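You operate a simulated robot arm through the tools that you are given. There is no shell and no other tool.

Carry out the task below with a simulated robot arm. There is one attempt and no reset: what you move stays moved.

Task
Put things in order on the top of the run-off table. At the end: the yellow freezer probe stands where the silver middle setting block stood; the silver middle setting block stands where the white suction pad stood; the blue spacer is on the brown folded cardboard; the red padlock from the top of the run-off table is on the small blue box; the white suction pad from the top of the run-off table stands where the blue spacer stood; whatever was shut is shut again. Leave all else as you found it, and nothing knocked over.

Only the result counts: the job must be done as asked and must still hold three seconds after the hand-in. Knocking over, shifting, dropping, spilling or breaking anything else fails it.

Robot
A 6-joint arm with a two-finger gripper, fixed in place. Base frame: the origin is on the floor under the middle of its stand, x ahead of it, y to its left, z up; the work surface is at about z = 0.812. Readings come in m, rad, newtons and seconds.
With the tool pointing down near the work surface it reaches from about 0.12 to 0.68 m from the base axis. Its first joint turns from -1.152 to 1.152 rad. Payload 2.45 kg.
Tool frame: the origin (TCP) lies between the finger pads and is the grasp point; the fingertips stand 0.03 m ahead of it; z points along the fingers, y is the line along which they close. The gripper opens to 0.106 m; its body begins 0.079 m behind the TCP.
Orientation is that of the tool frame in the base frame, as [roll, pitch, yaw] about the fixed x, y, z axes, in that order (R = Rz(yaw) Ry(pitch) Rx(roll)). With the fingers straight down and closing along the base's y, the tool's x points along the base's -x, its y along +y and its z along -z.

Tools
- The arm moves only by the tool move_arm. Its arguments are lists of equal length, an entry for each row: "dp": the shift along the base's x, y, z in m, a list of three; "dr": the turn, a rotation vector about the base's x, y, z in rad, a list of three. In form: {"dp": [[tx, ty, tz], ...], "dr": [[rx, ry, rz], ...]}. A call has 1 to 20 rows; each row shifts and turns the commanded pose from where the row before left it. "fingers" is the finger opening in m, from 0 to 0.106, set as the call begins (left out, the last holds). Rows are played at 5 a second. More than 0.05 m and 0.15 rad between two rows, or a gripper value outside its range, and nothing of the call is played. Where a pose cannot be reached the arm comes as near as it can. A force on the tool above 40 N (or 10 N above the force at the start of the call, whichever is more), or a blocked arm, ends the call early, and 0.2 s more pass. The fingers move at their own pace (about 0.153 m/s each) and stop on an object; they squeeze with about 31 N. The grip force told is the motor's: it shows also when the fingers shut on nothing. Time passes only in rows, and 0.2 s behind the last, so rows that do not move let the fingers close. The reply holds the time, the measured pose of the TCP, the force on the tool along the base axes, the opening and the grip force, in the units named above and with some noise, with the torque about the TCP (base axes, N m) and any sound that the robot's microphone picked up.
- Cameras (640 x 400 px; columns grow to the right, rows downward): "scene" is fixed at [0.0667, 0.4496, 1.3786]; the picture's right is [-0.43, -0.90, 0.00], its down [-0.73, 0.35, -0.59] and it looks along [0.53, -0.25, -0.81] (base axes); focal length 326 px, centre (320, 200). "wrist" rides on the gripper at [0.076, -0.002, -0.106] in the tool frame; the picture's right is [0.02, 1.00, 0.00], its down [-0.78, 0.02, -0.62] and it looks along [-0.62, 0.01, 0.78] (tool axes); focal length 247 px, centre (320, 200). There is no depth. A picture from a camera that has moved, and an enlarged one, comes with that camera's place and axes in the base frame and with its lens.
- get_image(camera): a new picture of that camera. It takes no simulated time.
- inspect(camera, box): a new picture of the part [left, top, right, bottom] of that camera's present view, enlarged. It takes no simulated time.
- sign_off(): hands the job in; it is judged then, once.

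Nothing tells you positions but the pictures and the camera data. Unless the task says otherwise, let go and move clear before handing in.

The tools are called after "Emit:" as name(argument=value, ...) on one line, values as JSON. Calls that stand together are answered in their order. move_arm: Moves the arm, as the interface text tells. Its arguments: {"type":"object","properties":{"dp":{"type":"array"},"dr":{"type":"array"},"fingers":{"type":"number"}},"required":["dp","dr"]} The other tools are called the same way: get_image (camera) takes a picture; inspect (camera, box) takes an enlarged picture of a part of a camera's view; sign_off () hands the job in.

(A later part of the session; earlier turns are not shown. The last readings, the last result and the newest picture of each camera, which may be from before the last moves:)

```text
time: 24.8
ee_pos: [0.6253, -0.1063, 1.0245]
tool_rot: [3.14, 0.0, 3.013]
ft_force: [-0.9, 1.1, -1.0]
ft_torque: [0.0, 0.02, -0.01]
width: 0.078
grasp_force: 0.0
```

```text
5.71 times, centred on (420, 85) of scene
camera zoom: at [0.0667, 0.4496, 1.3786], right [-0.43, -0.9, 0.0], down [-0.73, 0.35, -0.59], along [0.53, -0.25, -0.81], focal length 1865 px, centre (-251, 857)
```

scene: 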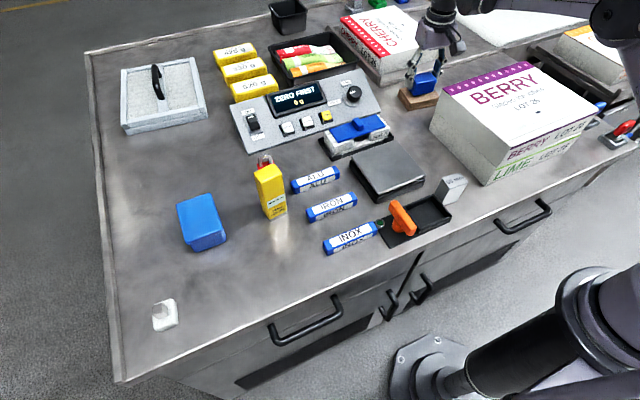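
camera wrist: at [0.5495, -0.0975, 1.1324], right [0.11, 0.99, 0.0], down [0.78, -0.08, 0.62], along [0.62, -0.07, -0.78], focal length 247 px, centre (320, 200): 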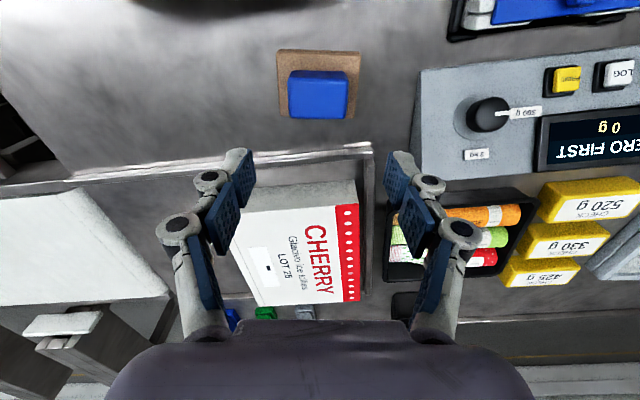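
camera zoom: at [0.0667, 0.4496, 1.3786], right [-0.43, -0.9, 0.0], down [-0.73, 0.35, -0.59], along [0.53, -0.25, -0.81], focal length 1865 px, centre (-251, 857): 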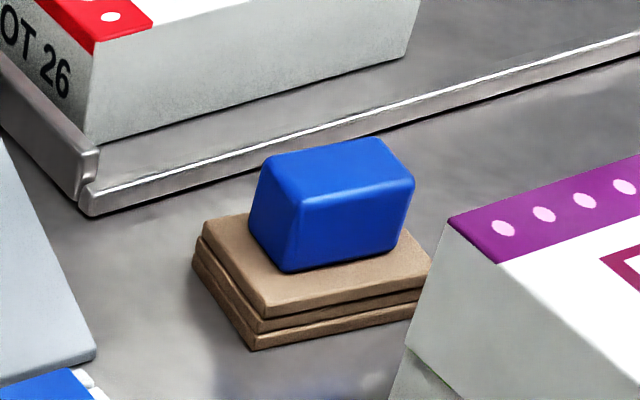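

The spacer rests flat on the cardboard. Now I'll go toward the white pad, turning the tool so the fingers close along x. Tilting about that same axis then gives me the extra reach.

Emit:
move_arm(dp=[[-0.0195, 0.04, 0], [-0.0195, 0.04, 0], [-0.0195, 0.04, 0], [-0.0195, 0.04, 0], [-0.0195, 0.04, 0], [-0.0195, 0.04, 0], [-0.0195, 0.04, 0], [-0.0195, 0.04, 0], [-0.0195, 0.04, 0], [-0.0195, 0.04, 0], [-0.0195, 0.04, 0], [-0.0195, 0.04, 0], [-0.0195, 0.04, 0], [-0.0195, 0.04, 0], [-0.0195, 0.04, 0], [0, 0, 0]], dr=[[0, 0, 0.108], [0, 0, 0.108], [0, 0, 0.108], [0, 0, 0.108], [0, 0, 0.108], [0, 0, 0.108], [0, 0, 0.108], [0, 0, 0.108], [0, 0, 0.108], [0, 0, 0.108], [0, 0, 0.108], [0, 0, 0.108], [0, 0, 0.108], [0, 0, 0.108], [0, 0, 0.108], [0, 0, 0]])

Emit:
get_image(camera="wrist")

Emit:
get_image(camera="scene")

```text
time: 28.2
ee_pos: [0.333, 0.4937, 1.0252]
tool_rot: [3.141, -0.001, -1.65]
ft_force: [0.2, -0.7, 0.7]
ft_torque: [0.04, 0.01, -0.06]
width: 0.0778
grasp_force: 0.0
```

```text
taken
camera wrist: at [0.3285, 0.4165, 1.1332], right [-1.0, 0.06, 0.0], down [0.04, 0.78, 0.62], along [0.04, 0.62, -0.78], focal length 247 px, centre (320, 200)
```

wrist: 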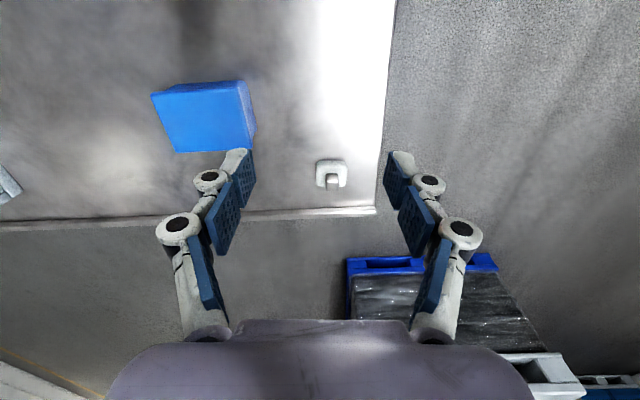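

```text
taken
```

scene: 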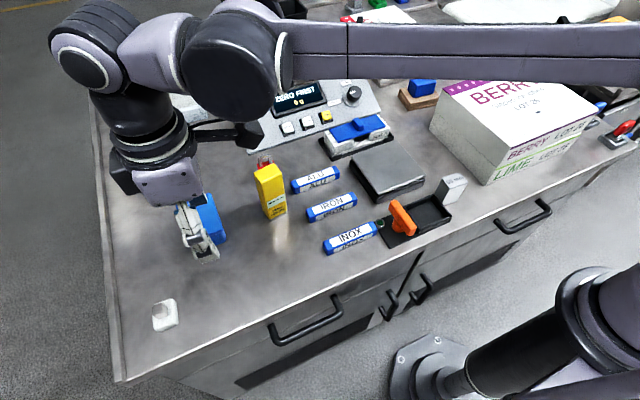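

The hand is turned. I'll enlarge the pad to place the stub accurately.

Emit:
inspect(camera="wrist", box=[280, 140, 380, 210])

```text
5.71 times, centred on (330, 175) of wrist
camera zoom: at [0.3285, 0.4165, 1.1332], right [-1.0, 0.06, 0.0], down [0.04, 0.78, 0.62], along [0.04, 0.62, -0.78], focal length 1411 px, centre (263, 343)
```

zoom: 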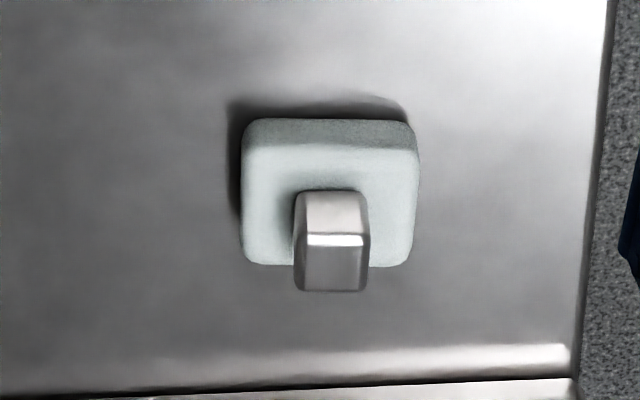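

The stub centre is near (0.3245, 0.619) with its top at z ≈ 0.846, and the pad's top surface is near 0.825. I'll tilt by 0.15 rad about the closing axis and move above it to test reach.

Emit:
move_arm(dp=[[-0.0028, 0.042, -0.02], [-0.0028, 0.042, -0.02], [-0.0029, 0.0413, -0.02], [0, 0, -0.02], [0, 0, 0]], dr=[[0.05, -0.004, 0], [0.05, -0.004, 0], [0.05, -0.004, 0], [0, 0, 0], [0, 0, 0]])

Emit:
get_image(camera="wrist")

Emit:
get_image(camera="scene")

```text
time: 29.4
ee_pos: [0.3259, 0.618, 0.9431]
tool_rot: [-3.141, 0.153, -1.651]
ft_force: [0.6, -0.4, 0.8]
ft_torque: [0.03, -0.01, 0.02]
width: 0.0779
grasp_force: 0.1
```

```text
taken
camera wrist: at [0.3196, 0.527, 1.0386], right [-1.0, 0.06, 0.0], down [0.04, 0.68, 0.73], along [0.05, 0.73, -0.68], focal length 247 px, centre (320, 200)
```

wrist: 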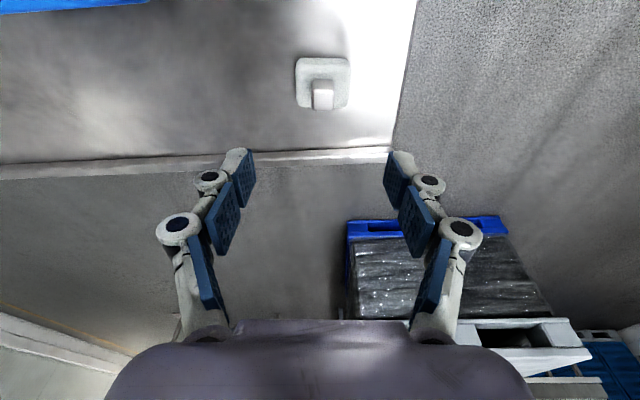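

```text
taken
```

scene: 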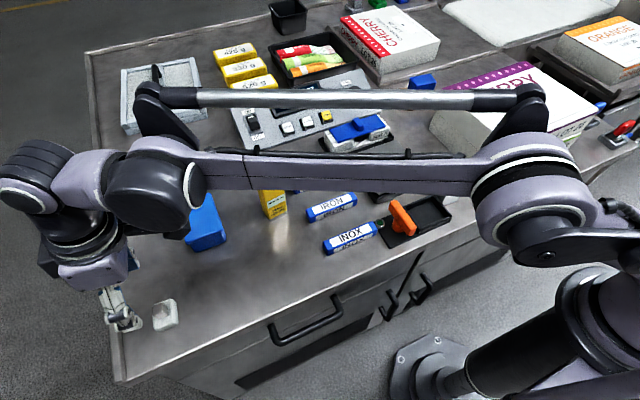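

The tilted pose is reachable. I'll check the stub's alignment before descending.

Emit:
inspect(camera="wrist", box=[270, 40, 370, 130])

```text
4.44 times, centred on (320, 85) of wrist
camera zoom: at [0.3196, 0.527, 1.0386], right [-1.0, 0.06, 0.0], down [0.04, 0.68, 0.73], along [0.05, 0.73, -0.68], focal length 1098 px, centre (320, 711)
```

zoom: 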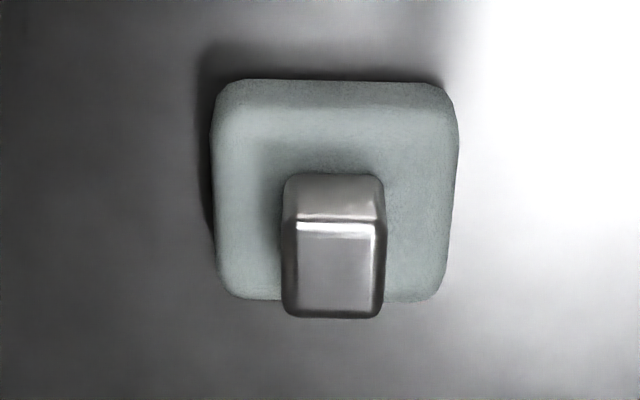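

The stub is 2 mm toward −x of the hand axis. I'll correct that and descend so the fingertips stop just above the pad's white base.

Emit:
move_arm(dp=[[-0.0021, -0.0033, -0.03], [0, 0, -0.03], [0, 0, -0.015], [0, 0, -0.006], [0, 0, 0]], dr=[[0, 0, 0], [0, 0, 0], [0, 0, 0], [0, 0, 0], [0, 0, 0]], fingers=0.06)

Emit:
get_image(camera="wrist")

Emit:
inspect(camera="scene", box=[60, 230, 220, 350])

```text
time: 30.6
ee_pos: [0.3217, 0.6131, 0.8634]
tool_rot: [3.141, 0.152, -1.65]
ft_force: [0.8, 0.2, -0.5]
ft_torque: [-0.02, 0.0, -0.04]
width: 0.0601
grasp_force: 0.1
```

```text
taken
camera wrist: at [0.3167, 0.5213, 0.9579], right [-1.0, 0.06, 0.0], down [0.04, 0.68, 0.73], along [0.05, 0.73, -0.68], focal length 247 px, centre (320, 200)
```

wrist: 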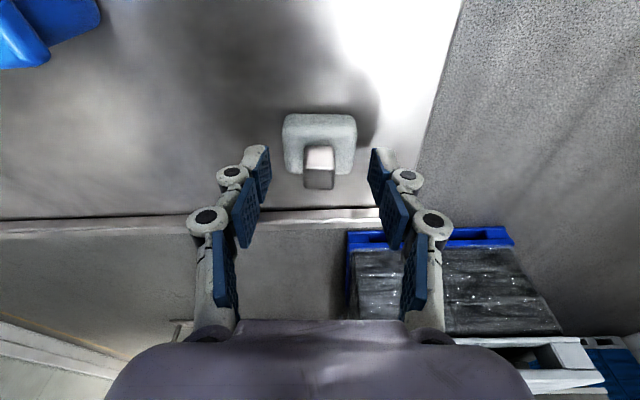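

```text
3.33 times, centred on (140, 290) of scene
camera zoom: at [0.0667, 0.4496, 1.3786], right [-0.43, -0.9, 0.0], down [-0.73, 0.35, -0.59], along [0.53, -0.25, -0.81], focal length 1088 px, centre (920, -100)
```

zoom: 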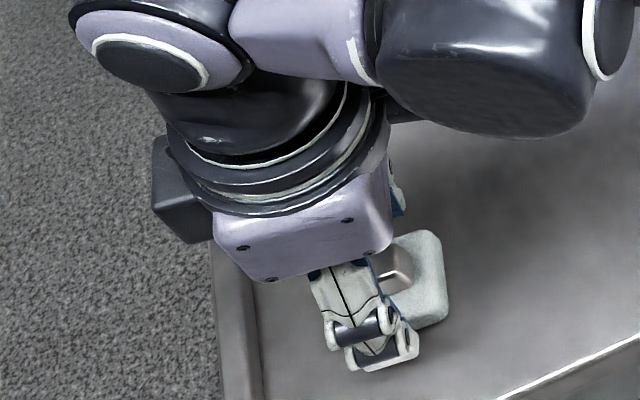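

The stub sits centred between the fingertips and the tips clear the white base. I'll close on it.

Emit:
move_arm(dp=[[0, 0, 0], [0, 0, 0], [0, 0, 0], [0, 0, 0]], dr=[[0, 0, 0], [0, 0, 0], [0, 0, 0], [0, 0, 0]], fingers=0.0)

Emit:
get_image(camera="wrist")

```text
time: 31.6
ee_pos: [0.3227, 0.6117, 0.8631]
tool_rot: [-3.14, 0.151, -1.65]
ft_force: [0.0, 0.0, -0.1]
ft_torque: [0.01, -0.03, 0.02]
width: 0.0431
grasp_force: 31.2
```

```text
taken
camera wrist: at [0.3167, 0.5212, 0.9581], right [-1.0, 0.06, 0.0], down [0.04, 0.68, 0.73], along [0.05, 0.73, -0.68], focal length 247 px, centre (320, 200)
```

wrist: 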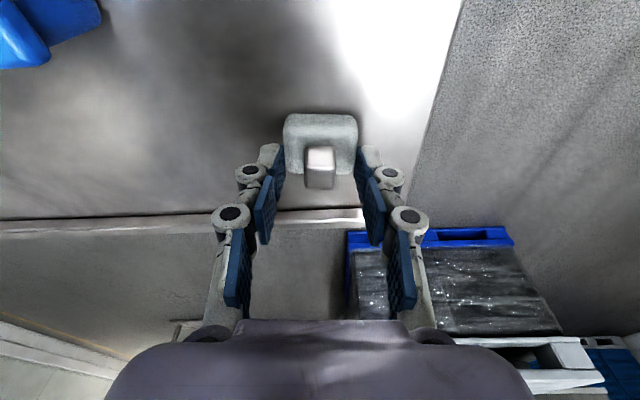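

The width reads 0.043 m, so the tips closed on the white base rather than the stub. That works as a grip, but I want more overlap. I'll open slightly, go 7 mm lower, and close on the base properly.

Emit:
move_arm(dp=[[0, 0, 0], [0, 0, 0], [0, 0.001, -0.004], [0, 0.001, -0.003], [0, 0, 0]], dr=[[0, 0, 0], [0, 0, 0], [0, 0, 0], [0, 0, 0], [0, 0, 0]], fingers=0.056)

Emit:
move_arm(dp=[[0, 0, 0], [0, 0, 0], [0, 0, 0], [0, 0, 0]], dr=[[0, 0, 0], [0, 0, 0], [0, 0, 0], [0, 0, 0]], fingers=0.0)

Emit:
get_image(camera="wrist")

```text
time: 32.8
ee_pos: [0.3224, 0.6157, 0.8558]
tool_rot: [-3.141, 0.152, -1.651]
ft_force: [0.3, -0.1, -0.8]
ft_torque: [0.0, -0.03, 0.04]
width: 0.0563
grasp_force: 0.1
```

```text
time: 33.8
ee_pos: [0.322, 0.6145, 0.8553]
tool_rot: [-3.14, 0.153, -1.651]
ft_force: [0.1, 0.1, 1.3]
ft_torque: [0.02, 0.03, -0.04]
width: 0.0441
grasp_force: 30.9
```

```text
taken
camera wrist: at [0.3173, 0.5233, 0.9509], right [-1.0, 0.06, 0.0], down [0.04, 0.68, 0.73], along [0.05, 0.73, -0.68], focal length 247 px, centre (320, 200)
```

wrist: 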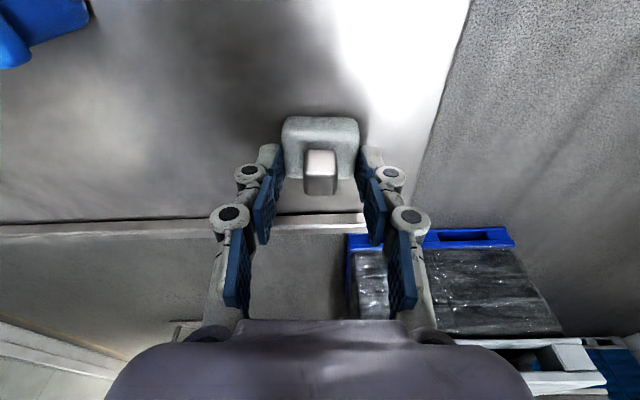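

The pad is gripped on its base at 0.044 m. I'll lift it carefully and check.

Emit:
move_arm(dp=[[0, 0, 0.01], [0, 0, 0.02], [0, 0, 0.03], [0, 0, 0]], dr=[[0, 0, 0], [0, 0, 0], [0, 0, 0], [0, 0, 0]])

Emit:
get_image(camera="wrist")

Emit:
get_image(camera="scene")

```text
time: 34.8
ee_pos: [0.3227, 0.6141, 0.9163]
tool_rot: [3.142, 0.153, -1.651]
ft_force: [0.5, 0.1, -1.2]
ft_torque: [-0.03, -0.01, -0.01]
width: 0.0437
grasp_force: 30.7
```

```text
taken
camera wrist: at [0.3174, 0.5232, 1.0113], right [-1.0, 0.06, 0.0], down [0.04, 0.68, 0.73], along [0.05, 0.73, -0.68], focal length 247 px, centre (320, 200)
```

wrist: 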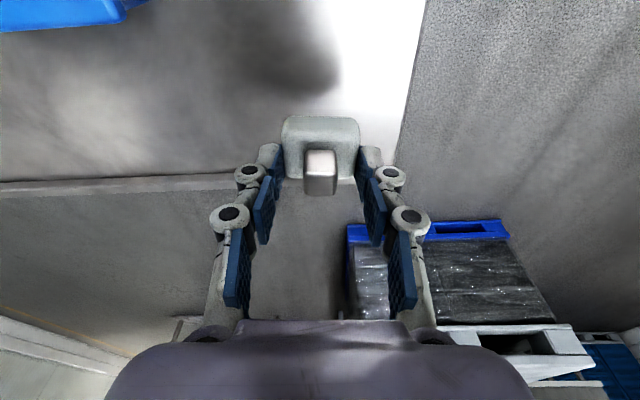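

```text
taken
```

scene: 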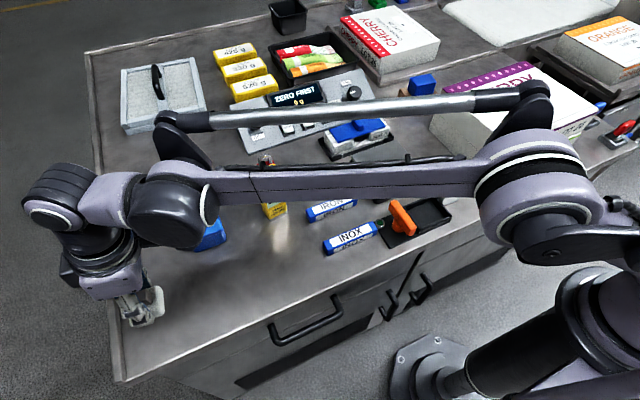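

The pad is held level. I'll carry it to the spot where the spacer stood at (0.326, 0.3925), keeping the same tilt so it lands flat.

Emit:
move_arm(dp=[[0.0006, -0.045, 0.004], [0.0006, -0.045, 0], [0.0006, -0.045, 0], [0.0006, -0.045, 0], [0.0006, -0.0446, 0], [0, 0, 0]], dr=[[0, 0, 0], [0, 0, 0], [0, 0, 0], [0, 0, 0], [0, 0, 0], [0, 0, 0]])

Emit:
get_image(camera="wrist")

Emit:
get_image(camera="scene")

```text
time: 36.2
ee_pos: [0.326, 0.3892, 0.9207]
tool_rot: [3.141, 0.148, -1.652]
ft_force: [0.7, -0.2, -0.4]
ft_torque: [-0.03, -0.02, 0.03]
width: 0.0438
grasp_force: 31.2
```

```text
taken
camera wrist: at [0.3201, 0.2976, 1.0154], right [-1.0, 0.06, 0.0], down [0.04, 0.68, 0.73], along [0.04, 0.73, -0.68], focal length 247 px, centre (320, 200)
```

wrist: 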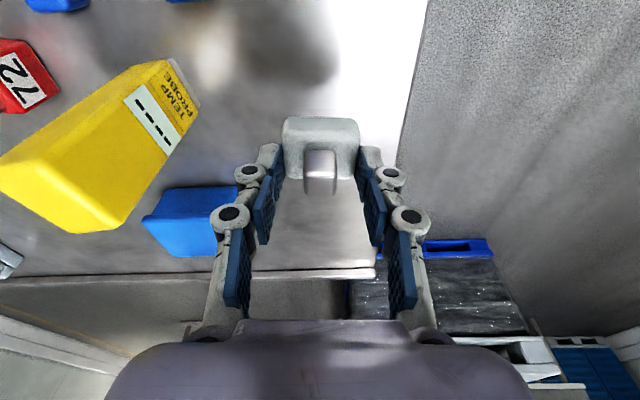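

```text
taken
```

scene: 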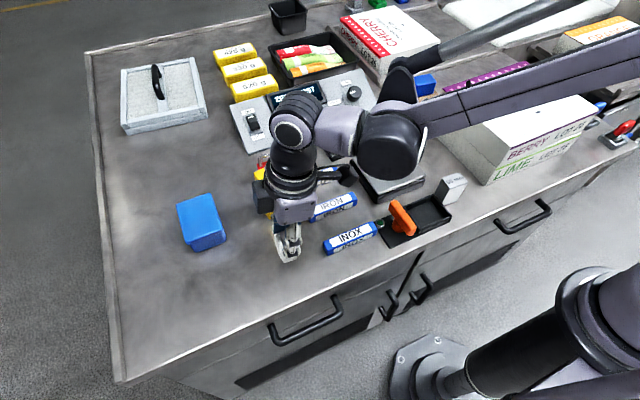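

It is clear all round, so I'll lower the pad gently to the table.

Emit:
move_arm(dp=[[0, 0, -0.03], [0, 0, -0.02], [0, 0, -0.01], [0, 0, -0.004], [0, 0, 0]], dr=[[0, 0, 0], [0, 0, 0], [0, 0, 0], [0, 0, 0], [0, 0, 0]])

Emit:
inspect(camera="scene", box=[220, 160, 360, 290])

```text
time: 37.4
ee_pos: [0.3254, 0.3918, 0.8561]
tool_rot: [-3.141, 0.149, -1.65]
ft_force: [0.3, -0.1, 1.4]
ft_torque: [-0.01, -0.01, 0.05]
width: 0.0441
grasp_force: 31.2
```

```text
3.08 times, centred on (290, 225) of scene
camera zoom: at [0.0667, 0.4496, 1.3786], right [-0.43, -0.9, 0.0], down [-0.73, 0.35, -0.59], along [0.53, -0.25, -0.81], focal length 1004 px, centre (412, 123)
```

zoom: 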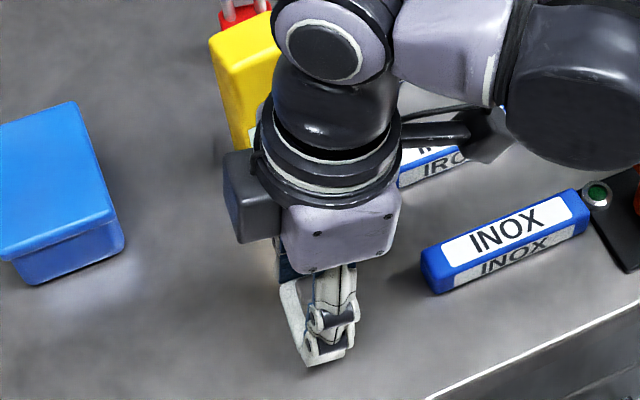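

It is almost touching. I'll go down 1 mm more and check for contact before releasing.

Emit:
move_arm(dp=[[0, 0, -0.001], [0, 0, 0]], dr=[[0, 0, 0], [0, 0, 0]])

```text
time: 38.0
ee_pos: [0.3254, 0.3906, 0.856]
tool_rot: [3.142, 0.153, -1.65]
ft_force: [-1.9, -1.5, 22.9]
ft_torque: [-0.11, 0.06, 0.0]
width: 0.044
grasp_force: 31.3
```

Contact is confirmed at 23 N. I'll release and rise.

Emit:
move_arm(dp=[[0, 0, 0.001], [0, 0, 0], [0, 0, 0]], dr=[[0, 0, 0], [0, 0, 0], [0, 0, 0]], fingers=0.062)

Emit:
move_arm(dp=[[0, -0.0015, 0.01], [0, -0.003, 0.02], [0, 0, 0.03], [0, 0, 0.04], [0, 0, 0.04], [0, 0, 0]], dr=[[0, 0, 0], [0, 0, 0], [0, 0, 0], [0, 0, 0], [0, 0, 0], [0, 0, 0]])

Emit:
get_image(camera="wrist")

Emit:
get_image(camera="scene")

```text
time: 38.8
ee_pos: [0.3259, 0.3906, 0.8567]
tool_rot: [3.14, 0.15, -1.651]
ft_force: [0.3, 0.2, 0.4]
ft_torque: [0.02, 0.01, 0.02]
width: 0.0618
grasp_force: 0.0
```

```text
time: 40.2
ee_pos: [0.3236, 0.3881, 0.9969]
tool_rot: [-3.141, 0.151, -1.651]
ft_force: [0.0, 0.3, -0.3]
ft_torque: [-0.02, -0.01, 0.0]
width: 0.0617
grasp_force: 0.0
```

```text
taken
camera wrist: at [0.3183, 0.2962, 1.0919], right [-1.0, 0.06, 0.0], down [0.04, 0.68, 0.73], along [0.05, 0.73, -0.68], focal length 247 px, centre (320, 200)
```

wrist: 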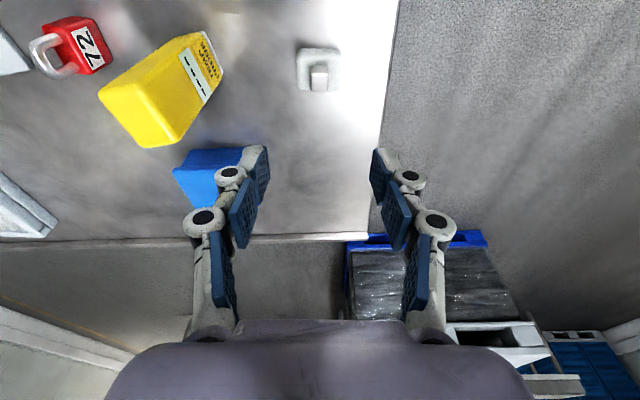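

```text
taken
```

scene: 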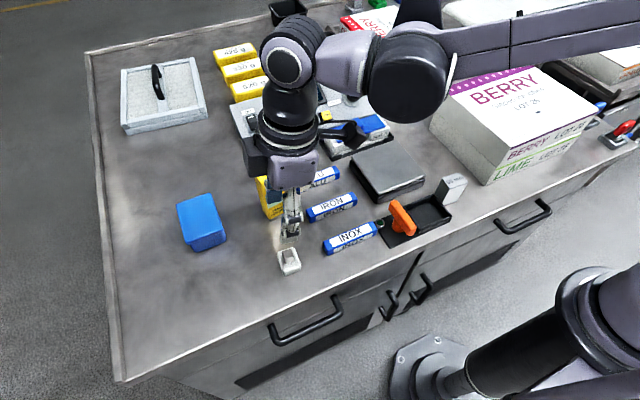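

The pad now stands where the spacer was. Next is the silver block. I'll keep this tilt, because I need it to place the block at the far spot, and move above the block for a closer look.

Emit:
move_arm(dp=[[0, -0.045, 0.003], [0, -0.045, 0], [0, -0.045, 0], [0, -0.045, 0], [0, -0.045, 0], [0, -0.045, 0], [0, -0.045, 0], [0, -0.042, 0], [0, 0, 0]], dr=[[0, 0, 0.01], [0, 0, 0.01], [0, 0, 0.01], [0, 0, 0.01], [0, 0, 0.01], [0, 0, 0], [0, 0, 0], [0, 0, 0], [0, 0, 0]])

Emit:
get_image(camera="wrist")

Emit:
get_image(camera="scene")

```text
time: 42.2
ee_pos: [0.3266, 0.0265, 0.9989]
tool_rot: [3.141, 0.151, -1.6]
ft_force: [-0.2, 0.3, 0.2]
ft_torque: [0.0, 0.01, 0.0]
width: 0.0621
grasp_force: 0.1
```

```text
taken
camera wrist: at [0.3257, -0.064, 1.0944], right [-1.0, 0.01, 0.0], down [0.0, 0.68, 0.73], along [0.01, 0.73, -0.68], focal length 247 px, centre (320, 200)
```

wrist: 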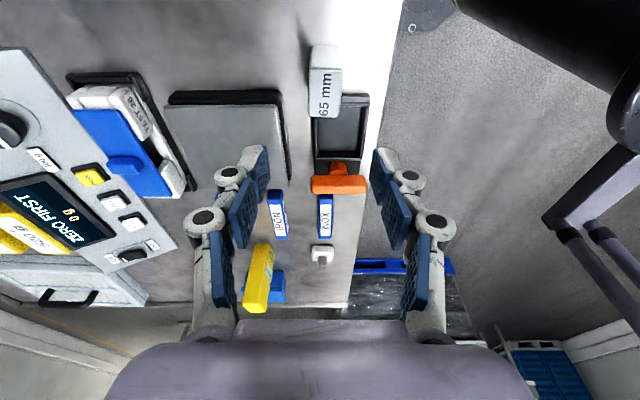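

```text
taken
```

scene: 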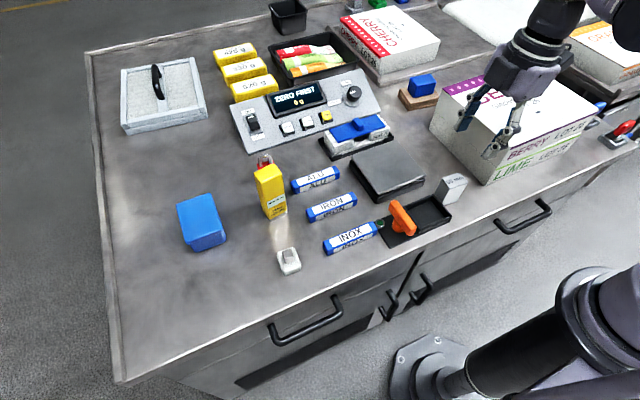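

Emit:
inspect(camera="wrist", box=[270, 20, 390, 140])

Emit:
inspect(camera="scene", box=[260, 220, 330, 290])

```text
3.33 times, centred on (330, 80) of wrist
camera zoom: at [0.3257, -0.064, 1.0944], right [-1.0, 0.01, 0.0], down [0.0, 0.68, 0.73], along [0.01, 0.73, -0.68], focal length 823 px, centre (287, 600)
```

zoom: 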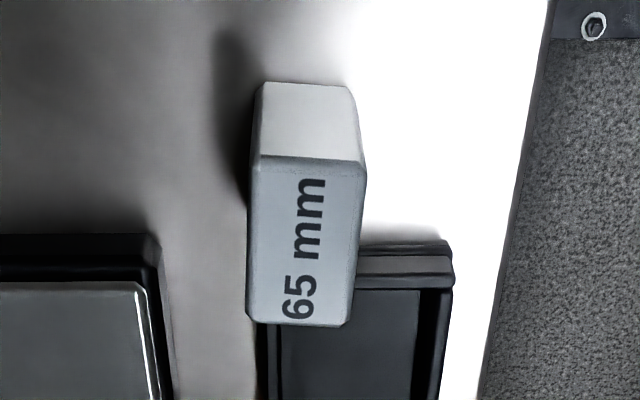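

```text
5.71 times, centred on (295, 255) of scene
camera zoom: at [0.0667, 0.4496, 1.3786], right [-0.43, -0.9, 0.0], down [-0.73, 0.35, -0.59], along [0.53, -0.25, -0.81], focal length 1865 px, centre (463, -114)
```

zoom: 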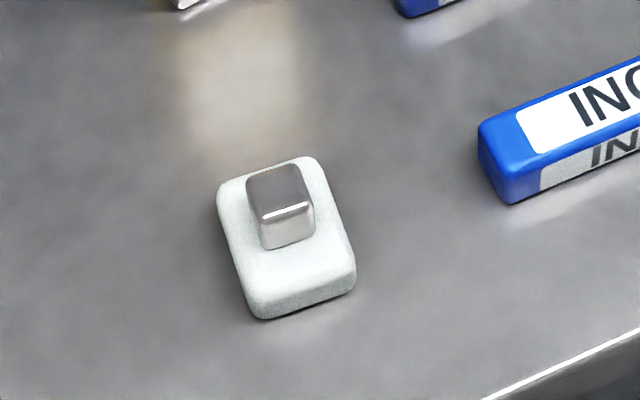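

The block is centred at (0.324, 0.0327), with yaw about −0.06 rad and its top at z ≈ 0.876. I'll correct the offsets and descend halfway, then check again, because the hand comes close above the Berry box.

Emit:
move_arm(dp=[[-0.0032, 0.0042, -0.03], [0, 0, -0.03], [0, 0, -0.02], [0, 0, 0]], dr=[[0, 0, -0.03], [0, 0, 0], [0, 0, 0], [0, 0, 0]], fingers=0.054)

Emit:
get_image(camera="wrist")

Emit:
inspect(camera="scene", box=[380, 60, 560, 230])

```text
time: 43.2
ee_pos: [0.3236, 0.03, 0.9174]
tool_rot: [3.14, 0.151, -1.632]
ft_force: [-0.4, -0.7, -0.4]
ft_torque: [-0.01, 0.01, 0.0]
width: 0.0539
grasp_force: 0.0
```

```text
taken
camera wrist: at [0.3196, -0.0607, 1.0128], right [-1.0, 0.04, 0.0], down [0.02, 0.68, 0.73], along [0.03, 0.73, -0.68], focal length 247 px, centre (320, 200)
```

wrist: 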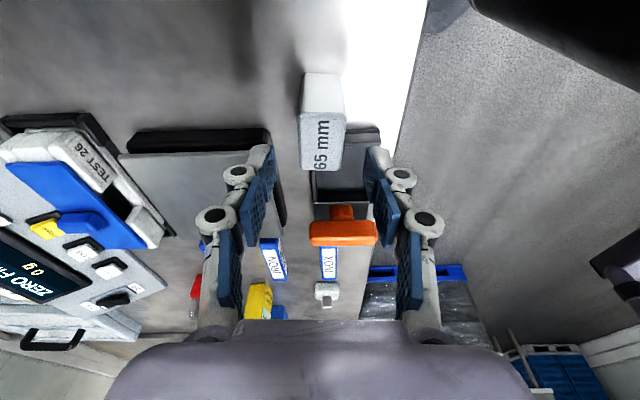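

```text
2.35 times, centred on (470, 145) of scene
camera zoom: at [0.0667, 0.4496, 1.3786], right [-0.43, -0.9, 0.0], down [-0.73, 0.35, -0.59], along [0.53, -0.25, -0.81], focal length 768 px, centre (-33, 329)
```

zoom: 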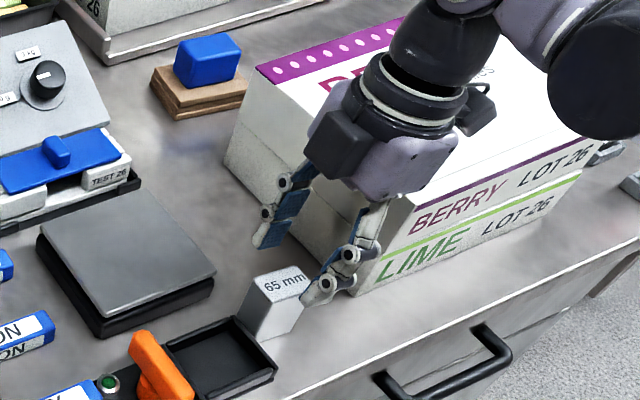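

The block is centred between the fingers, and the camera housing will stay about 3 cm above the Berry box. I'll descend the rest.

Emit:
move_arm(dp=[[0, 0, -0.02], [0, 0, -0.015], [0, 0, -0.01], [0, 0, 0]], dr=[[0, 0, 0], [0, 0, 0], [0, 0, 0], [0, 0, 0]])

Emit:
get_image(camera="wrist")

Emit:
inspect(camera="scene", box=[380, 60, 560, 230])

```text
time: 44.2
ee_pos: [0.3225, 0.0338, 0.8731]
tool_rot: [-3.141, 0.15, -1.631]
ft_force: [-0.3, -0.9, 0.2]
ft_torque: [0.02, 0.02, -0.02]
width: 0.0542
grasp_force: 0.0
```

```text
taken
camera wrist: at [0.3186, -0.0583, 0.9694], right [-1.0, 0.04, 0.0], down [0.02, 0.68, 0.73], along [0.03, 0.73, -0.68], focal length 247 px, centre (320, 200)
```

wrist: 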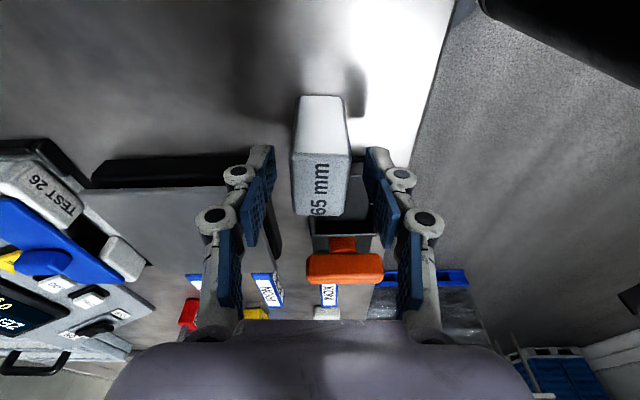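

```text
2.35 times, centred on (470, 145) of scene
camera zoom: at [0.0667, 0.4496, 1.3786], right [-0.43, -0.9, 0.0], down [-0.73, 0.35, -0.59], along [0.53, -0.25, -0.81], focal length 768 px, centre (-33, 329)
```

zoom: 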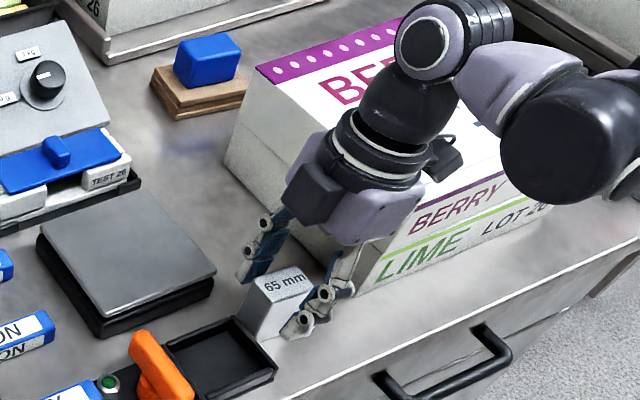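

The fingers straddle the block with its top just at grasp height, so I'll close.

Emit:
move_arm(dp=[[0, 0, 0], [0, 0, 0], [0, 0, 0], [0, 0, 0]], dr=[[0, 0, 0], [0, 0, 0], [0, 0, 0], [0, 0, 0]], fingers=0.0)

Emit:
move_arm(dp=[[0, 0, 0.01], [0, 0, 0.03], [0, 0, 0.04], [0, 0, 0.04], [0, 0, 0]], dr=[[0, 0, 0], [0, 0, 0], [0, 0, 0], [0, 0, 0], [0, 0, 0]])

Emit:
get_image(camera="wrist")

Emit:
get_image(camera="scene")

```text
time: 45.2
ee_pos: [0.323, 0.0326, 0.8744]
tool_rot: [-3.139, 0.153, -1.63]
ft_force: [0.5, 0.6, -0.8]
ft_torque: [-0.02, -0.05, 0.06]
width: 0.0293
grasp_force: 31.0
```

```text
time: 46.4
ee_pos: [0.3234, 0.0315, 0.994]
tool_rot: [-3.14, 0.149, -1.633]
ft_force: [-1.0, -0.3, -1.4]
ft_torque: [-0.03, -0.02, -0.02]
width: 0.0293
grasp_force: 31.1
```

```text
taken
camera wrist: at [0.3199, -0.0595, 1.0893], right [-1.0, 0.04, 0.0], down [0.02, 0.68, 0.73], along [0.03, 0.73, -0.68], focal length 247 px, centre (320, 200)
```

wrist: 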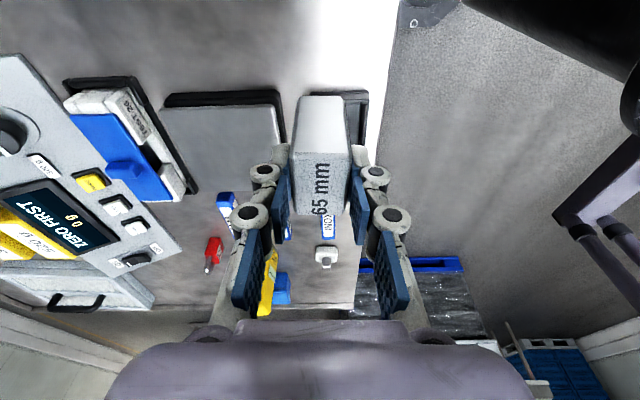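

```text
taken
```

scene: 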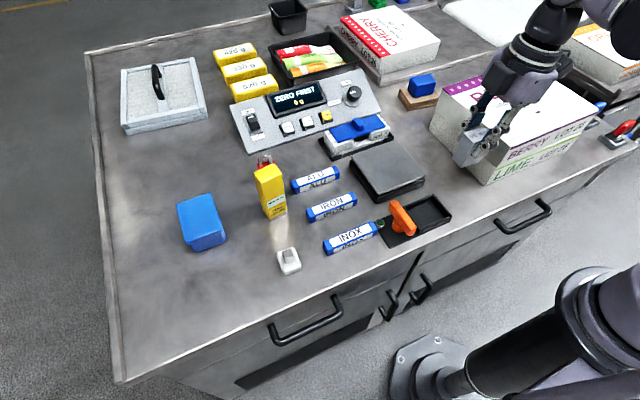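

The block is lifted. I'll carry it along y to above where the white pad stood, lowering on the last stretch.

Emit:
move_arm(dp=[[0, 0.04, 0.004], [0, 0.045, 0], [0, 0.045, 0], [0, 0.045, 0], [0, 0.045, 0], [0, 0.045, 0], [0, 0.045, 0], [0, 0.045, 0], [0, 0.045, 0], [0, 0.045, 0], [0, 0.045, -0.01], [0, 0.045, -0.02], [0, 0.045, -0.02], [0, 0, -0.01], [0, 0, 0]], dr=[[0, 0, 0], [0, 0, 0], [0, 0, 0], [0, 0, 0], [0, 0, 0], [0, 0, 0], [0, 0, 0], [0, 0, 0], [0, 0, 0], [0, 0, 0], [0, 0, 0], [0, 0, 0], [0, 0, 0], [0, 0, 0], [0, 0, 0]])

Emit:
get_image(camera="wrist")

Emit:
get_image(camera="scene")

```text
time: 49.6
ee_pos: [0.3235, 0.6147, 0.936]
tool_rot: [-3.141, 0.15, -1.631]
ft_force: [0.2, -1.2, -2.3]
ft_torque: [-0.01, -0.01, 0.01]
width: 0.0293
grasp_force: 30.6
```

```text
taken
camera wrist: at [0.3189, 0.5231, 1.0322], right [-1.0, 0.04, 0.0], down [0.02, 0.68, 0.73], along [0.03, 0.73, -0.68], focal length 247 px, centre (320, 200)
```

wrist: 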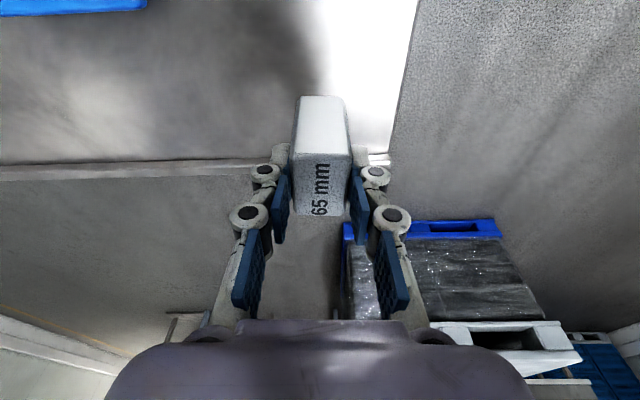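

```text
taken
```

scene: 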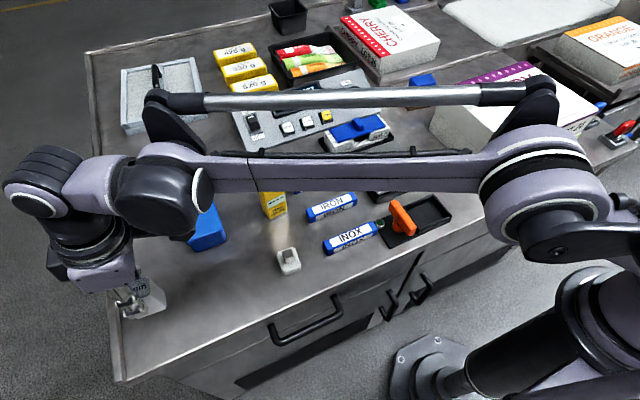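

I'm over the pad's old spot. I'll lower the block, slowing near the table.

Emit:
move_arm(dp=[[0, 0.002, -0.025], [0, 0, -0.02], [0, 0, -0.01], [0, 0, -0.003], [0, 0, 0]], dr=[[0, 0, 0], [0, 0, 0], [0, 0, 0], [0, 0, 0], [0, 0, 0]])

Emit:
inspect(camera="scene", box=[80, 240, 220, 350])

```text
time: 50.8
ee_pos: [0.3226, 0.6156, 0.8812]
tool_rot: [-3.141, 0.15, -1.63]
ft_force: [-0.3, 0.9, -2.1]
ft_torque: [0.02, -0.01, -0.01]
width: 0.0294
grasp_force: 31.0
```

```text
3.64 times, centred on (150, 295) of scene
camera zoom: at [0.0667, 0.4497, 1.3786], right [-0.43, -0.9, 0.0], down [-0.73, 0.35, -0.59], along [0.53, -0.25, -0.81], focal length 1187 px, centre (938, -146)
```

zoom: 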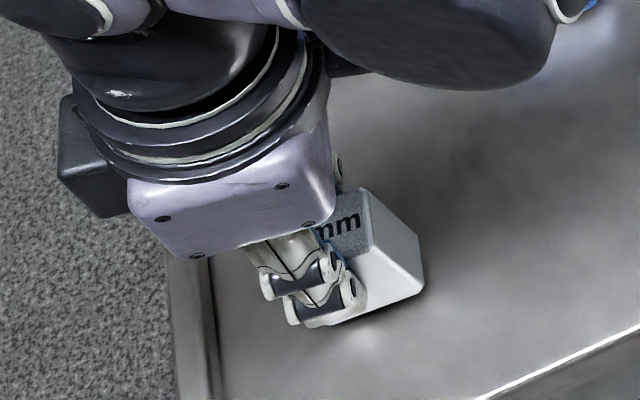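

Emit:
move_arm(dp=[[0, 0.001, -0.003], [0, 0, -0.002], [0, 0, -0.0015], [0, 0, 0]], dr=[[0, 0, 0], [0, 0, 0], [0, 0, 0], [0, 0, 0]])

```text
time: 51.8
ee_pos: [0.3217, 0.6161, 0.8749]
tool_rot: [-3.14, 0.15, -1.631]
ft_force: [0.4, 0.5, -2.6]
ft_torque: [-0.02, -0.01, -0.02]
width: 0.0291
grasp_force: 30.9
```

The block is still just off the table. I'll take a millimetre at a time until I feel contact.

Emit:
move_arm(dp=[[0, 0, -0.001], [0, 0, 0]], dr=[[0, 0, 0], [0, 0, 0]])

```text
time: 52.4
ee_pos: [0.3224, 0.6153, 0.8744]
tool_rot: [-3.14, 0.154, -1.634]
ft_force: [2.2, 1.0, 15.1]
ft_torque: [-0.27, -0.09, 0.06]
width: 0.0291
grasp_force: 30.8
```

Contact at 15 N. I'll release the block and check it stands before backing away.

Emit:
move_arm(dp=[[0, 0, 0], [0, 0, 0], [0, 0, 0]], dr=[[0, 0, 0], [0, 0, 0], [0, 0, 0]], fingers=0.05)

Emit:
get_image(camera="wrist")

```text
time: 53.2
ee_pos: [0.3227, 0.6166, 0.8739]
tool_rot: [-3.141, 0.149, -1.632]
ft_force: [-1.0, -0.2, 0.5]
ft_torque: [0.02, -0.04, -0.01]
width: 0.0502
grasp_force: 0.0
```

```text
taken
camera wrist: at [0.3187, 0.525, 0.9683], right [-1.0, 0.04, 0.0], down [0.02, 0.68, 0.73], along [0.03, 0.73, -0.68], focal length 247 px, centre (320, 200)
```

wrist: 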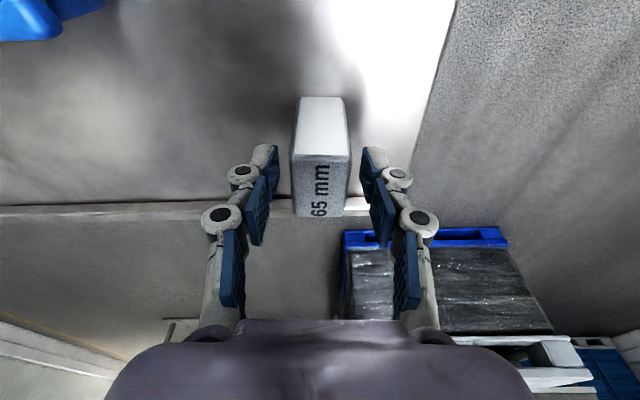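

The block stands on its own. I'll retreat upward, then take out the tilt, turn the tool back so the fingers close along y, and move toward the probe.

Emit:
move_arm(dp=[[0, -0.003, 0.02], [0, -0.006, 0.04], [0, -0.006, 0.04], [0, -0.02, 0.02], [0, -0.02, 0.01], [0, -0.02, 0.01], [0, 0, 0]], dr=[[0, 0, 0], [0, 0, 0], [0, 0, 0], [-0.05, 0.003, 0], [-0.05, 0.003, 0], [-0.05, 0.003, 0], [0, 0, 0]])

Emit:
move_arm(dp=[[0, -0.015, 0], [0, -0.015, 0], [0, -0.015, 0], [0, -0.015, 0], [0, -0.015, 0], [0, -0.015, 0], [0, -0.015, 0], [0, -0.015, 0], [0, -0.015, 0], [0, -0.015, 0], [0, -0.015, 0], [0, 0, 0]], dr=[[0, 0, -0.137], [0, 0, -0.137], [0, 0, -0.137], [0, 0, -0.137], [0, 0, -0.137], [0, 0, -0.137], [0, 0, -0.137], [0, 0, -0.137], [0, 0, -0.137], [0, 0, -0.137], [0, 0, -0.137], [0, 0, 0]], fingers=0.08)

Emit:
get_image(camera="wrist")

Emit:
get_image(camera="scene")

```text
time: 54.8
ee_pos: [0.3231, 0.5397, 1.0123]
tool_rot: [-3.142, 0.0, -1.631]
ft_force: [-0.5, 0.2, -0.4]
ft_torque: [0.02, -0.01, 0.01]
width: 0.0502
grasp_force: 0.1
```

```text
time: 57.4
ee_pos: [0.3229, 0.3736, 1.0123]
tool_rot: [3.141, 0.001, -3.14]
ft_force: [0.0, -1.1, -0.4]
ft_torque: [0.03, 0.03, 0.0]
width: 0.08
grasp_force: 0.1
```

```text
taken
camera wrist: at [0.246, 0.3732, 1.1201], right [-0.02, 1.0, 0.0], down [0.78, 0.02, 0.62], along [0.62, 0.01, -0.78], focal length 247 px, centre (320, 200)
```

wrist: 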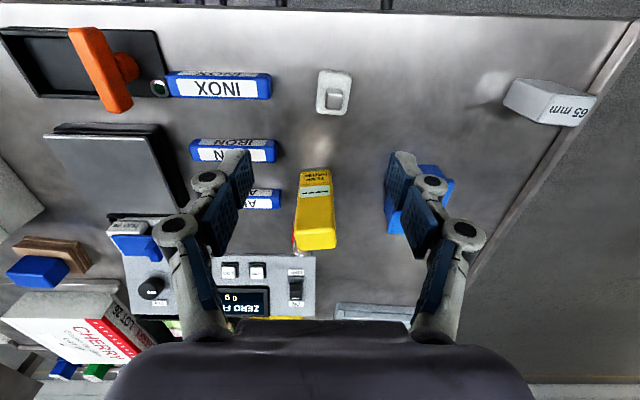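

```text
taken
```

scene: 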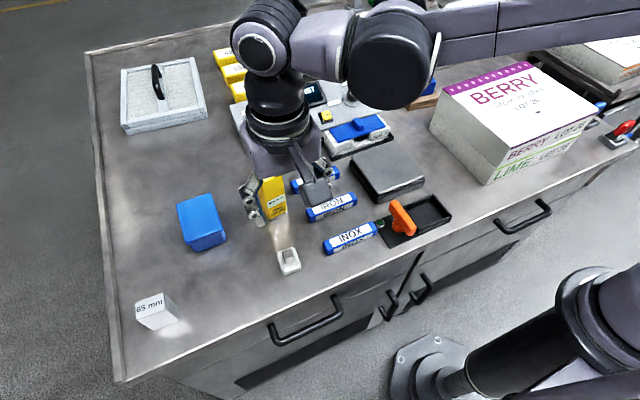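

Emit:
inspect(camera="wrist", box=[260, 150, 380, 270])

Emit:
inspect(camera="scene", box=[120, 270, 200, 350])

```text
3.33 times, centred on (320, 210) of wrist
camera zoom: at [0.246, 0.3732, 1.1201], right [-0.02, 1.0, 0.0], down [0.78, 0.02, 0.62], along [0.62, 0.01, -0.78], focal length 823 px, centre (320, 167)
```

zoom: 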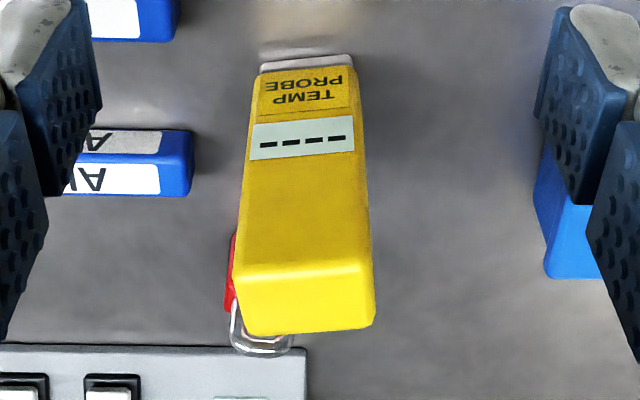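

```text
5.00 times, centred on (160, 310) of scene
camera zoom: at [0.0667, 0.4496, 1.3786], right [-0.43, -0.9, 0.0], down [-0.73, 0.35, -0.59], along [0.53, -0.25, -0.81], focal length 1632 px, centre (1120, -350)
```

zoom: 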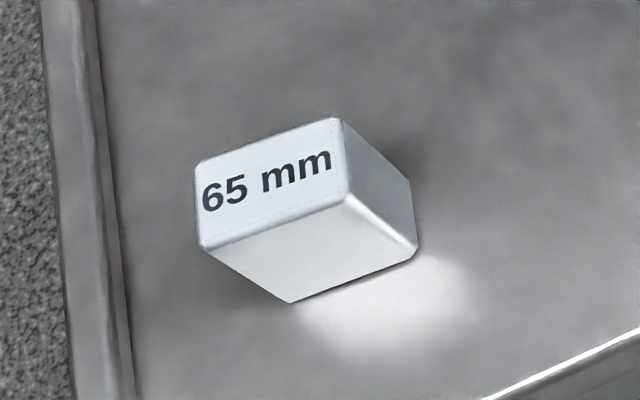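

The block stands properly in its new place. The probe is centred near (0.448, 0.3715), with yaw about 0.155 rad and its top at z ≈ 0.936. I'll move above it with matching yaw.

Emit:
move_arm(dp=[[0.0417, -0.0007, 0.003], [0.0417, -0.0007, 0], [0.0417, -0.0007, 0], [0, 0, 0]], dr=[[0, 0, 0.052], [0, 0, 0.052], [0, 0, 0.051], [0, 0, 0]])

Emit:
get_image(camera="wrist")

Emit:
inspect(camera="wrist", box=[240, 60, 400, 180])

```text
time: 58.4
ee_pos: [0.4493, 0.3743, 1.0159]
tool_rot: [3.141, 0.003, -2.982]
ft_force: [-0.7, -0.2, -0.2]
ft_torque: [0.02, 0.01, 0.01]
width: 0.0799
grasp_force: 0.0
```

```text
taken
camera wrist: at [0.3734, 0.3598, 1.1235], right [-0.18, 0.98, 0.0], down [0.77, 0.14, 0.62], along [0.61, 0.11, -0.78], focal length 247 px, centre (320, 200)
```

wrist: 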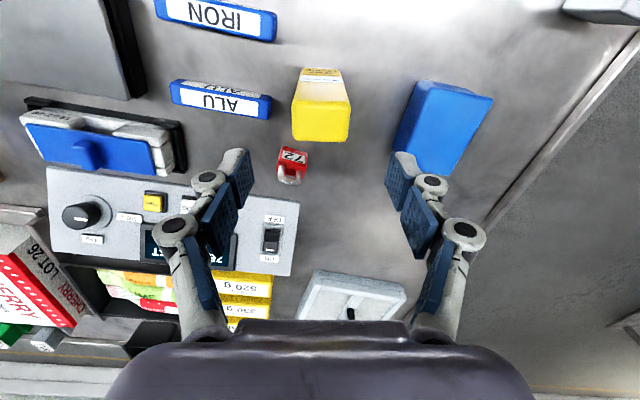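

```text
3.33 times, centred on (320, 120) of wrist
camera zoom: at [0.3734, 0.3598, 1.1235], right [-0.18, 0.98, 0.0], down [0.77, 0.14, 0.62], along [0.61, 0.11, -0.78], focal length 823 px, centre (320, 467)
```

zoom: 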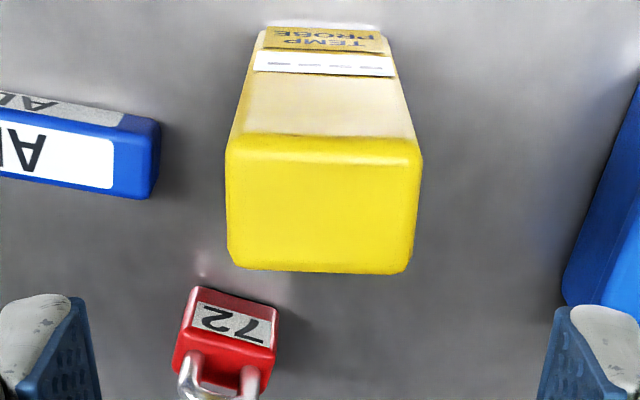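

The probe top is centred between the fingers and about 4 mm nearer the base than the hand. I'll correct that and a little yaw, then descend around it.

Emit:
move_arm(dp=[[-0.004, -0.0005, -0.02], [0, 0, -0.03], [0, 0, -0.03], [0, 0, -0.03], [0, 0, -0.014], [0, 0, 0]], dr=[[0, 0, -0.035], [0, 0, 0], [0, 0, 0], [0, 0, 0], [0, 0, 0], [0, 0, 0]])

Emit:
get_image(camera="wrist")

Emit:
inspect(camera="scene", box=[200, 100, 340, 240])

```text
time: 59.8
ee_pos: [0.4453, 0.3734, 0.8928]
tool_rot: [-3.141, 0.002, -3.018]
ft_force: [-0.2, -0.6, -0.3]
ft_torque: [0.02, 0.01, -0.01]
width: 0.0799
grasp_force: 0.1
```

```text
taken
camera wrist: at [0.3678, 0.362, 1.0003], right [-0.14, 0.99, 0.0], down [0.77, 0.11, 0.62], along [0.62, 0.09, -0.78], focal length 247 px, centre (320, 200)
```

wrist: 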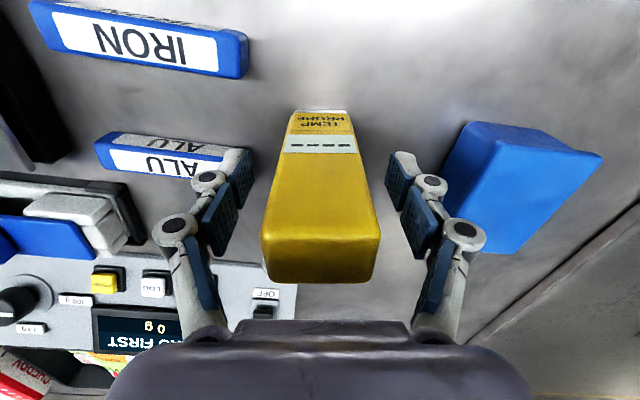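

```text
2.86 times, centred on (270, 170) of scene
camera zoom: at [0.0667, 0.4496, 1.3786], right [-0.43, -0.9, 0.0], down [-0.73, 0.35, -0.59], along [0.53, -0.25, -0.81], focal length 933 px, centre (463, 286)
```

zoom: 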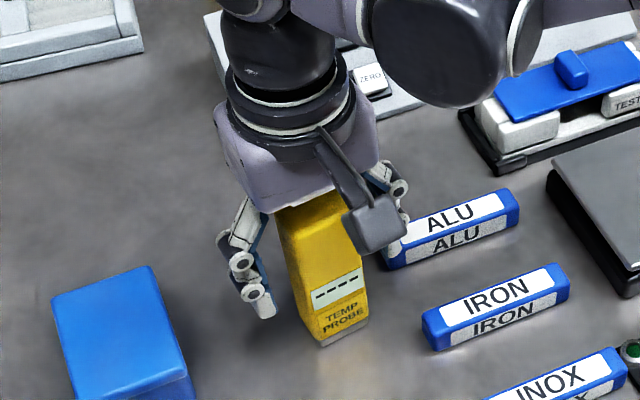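

The fingers straddle the probe at z ≈ 0.893. I'll close and lift gently.

Emit:
move_arm(dp=[[0, 0, 0], [0, 0, 0], [0, 0, 0], [0, 0, 0]], dr=[[0, 0, 0], [0, 0, 0], [0, 0, 0], [0, 0, 0]], fingers=0.0)

Emit:
move_arm(dp=[[0, 0, 0.01], [0, 0, 0.04], [0, 0, 0.045], [0, 0, 0.045], [0, 0, 0.02], [0, 0, 0]], dr=[[0, 0, 0], [0, 0, 0], [0, 0, 0], [0, 0, 0], [0, 0, 0], [0, 0, 0]])

Emit:
get_image(camera="wrist")

Emit:
get_image(camera="scene")

```text
time: 60.8
ee_pos: [0.4428, 0.3737, 0.892]
tool_rot: [-3.139, 0.0, -3.018]
ft_force: [0.5, 0.1, 5.6]
ft_torque: [0.08, -0.01, -0.05]
width: 0.043
grasp_force: 31.0
```

```text
time: 62.2
ee_pos: [0.4443, 0.374, 1.0525]
tool_rot: [-3.141, 0.002, -3.016]
ft_force: [0.5, 0.7, -1.5]
ft_torque: [-0.01, 0.0, -0.05]
width: 0.0431
grasp_force: 30.7
```

```text
taken
camera wrist: at [0.3681, 0.3625, 1.1604], right [-0.14, 0.99, 0.0], down [0.77, 0.11, 0.62], along [0.62, 0.09, -0.78], focal length 247 px, centre (320, 200)
```

wrist: 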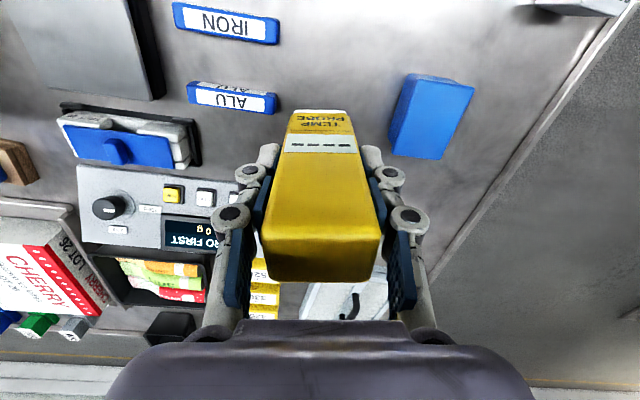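

```text
taken
```

scene: 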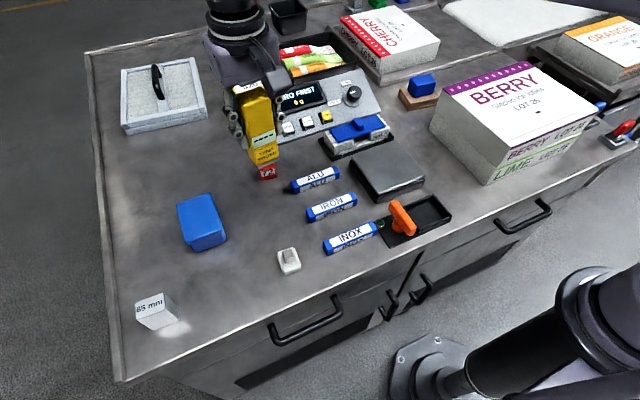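

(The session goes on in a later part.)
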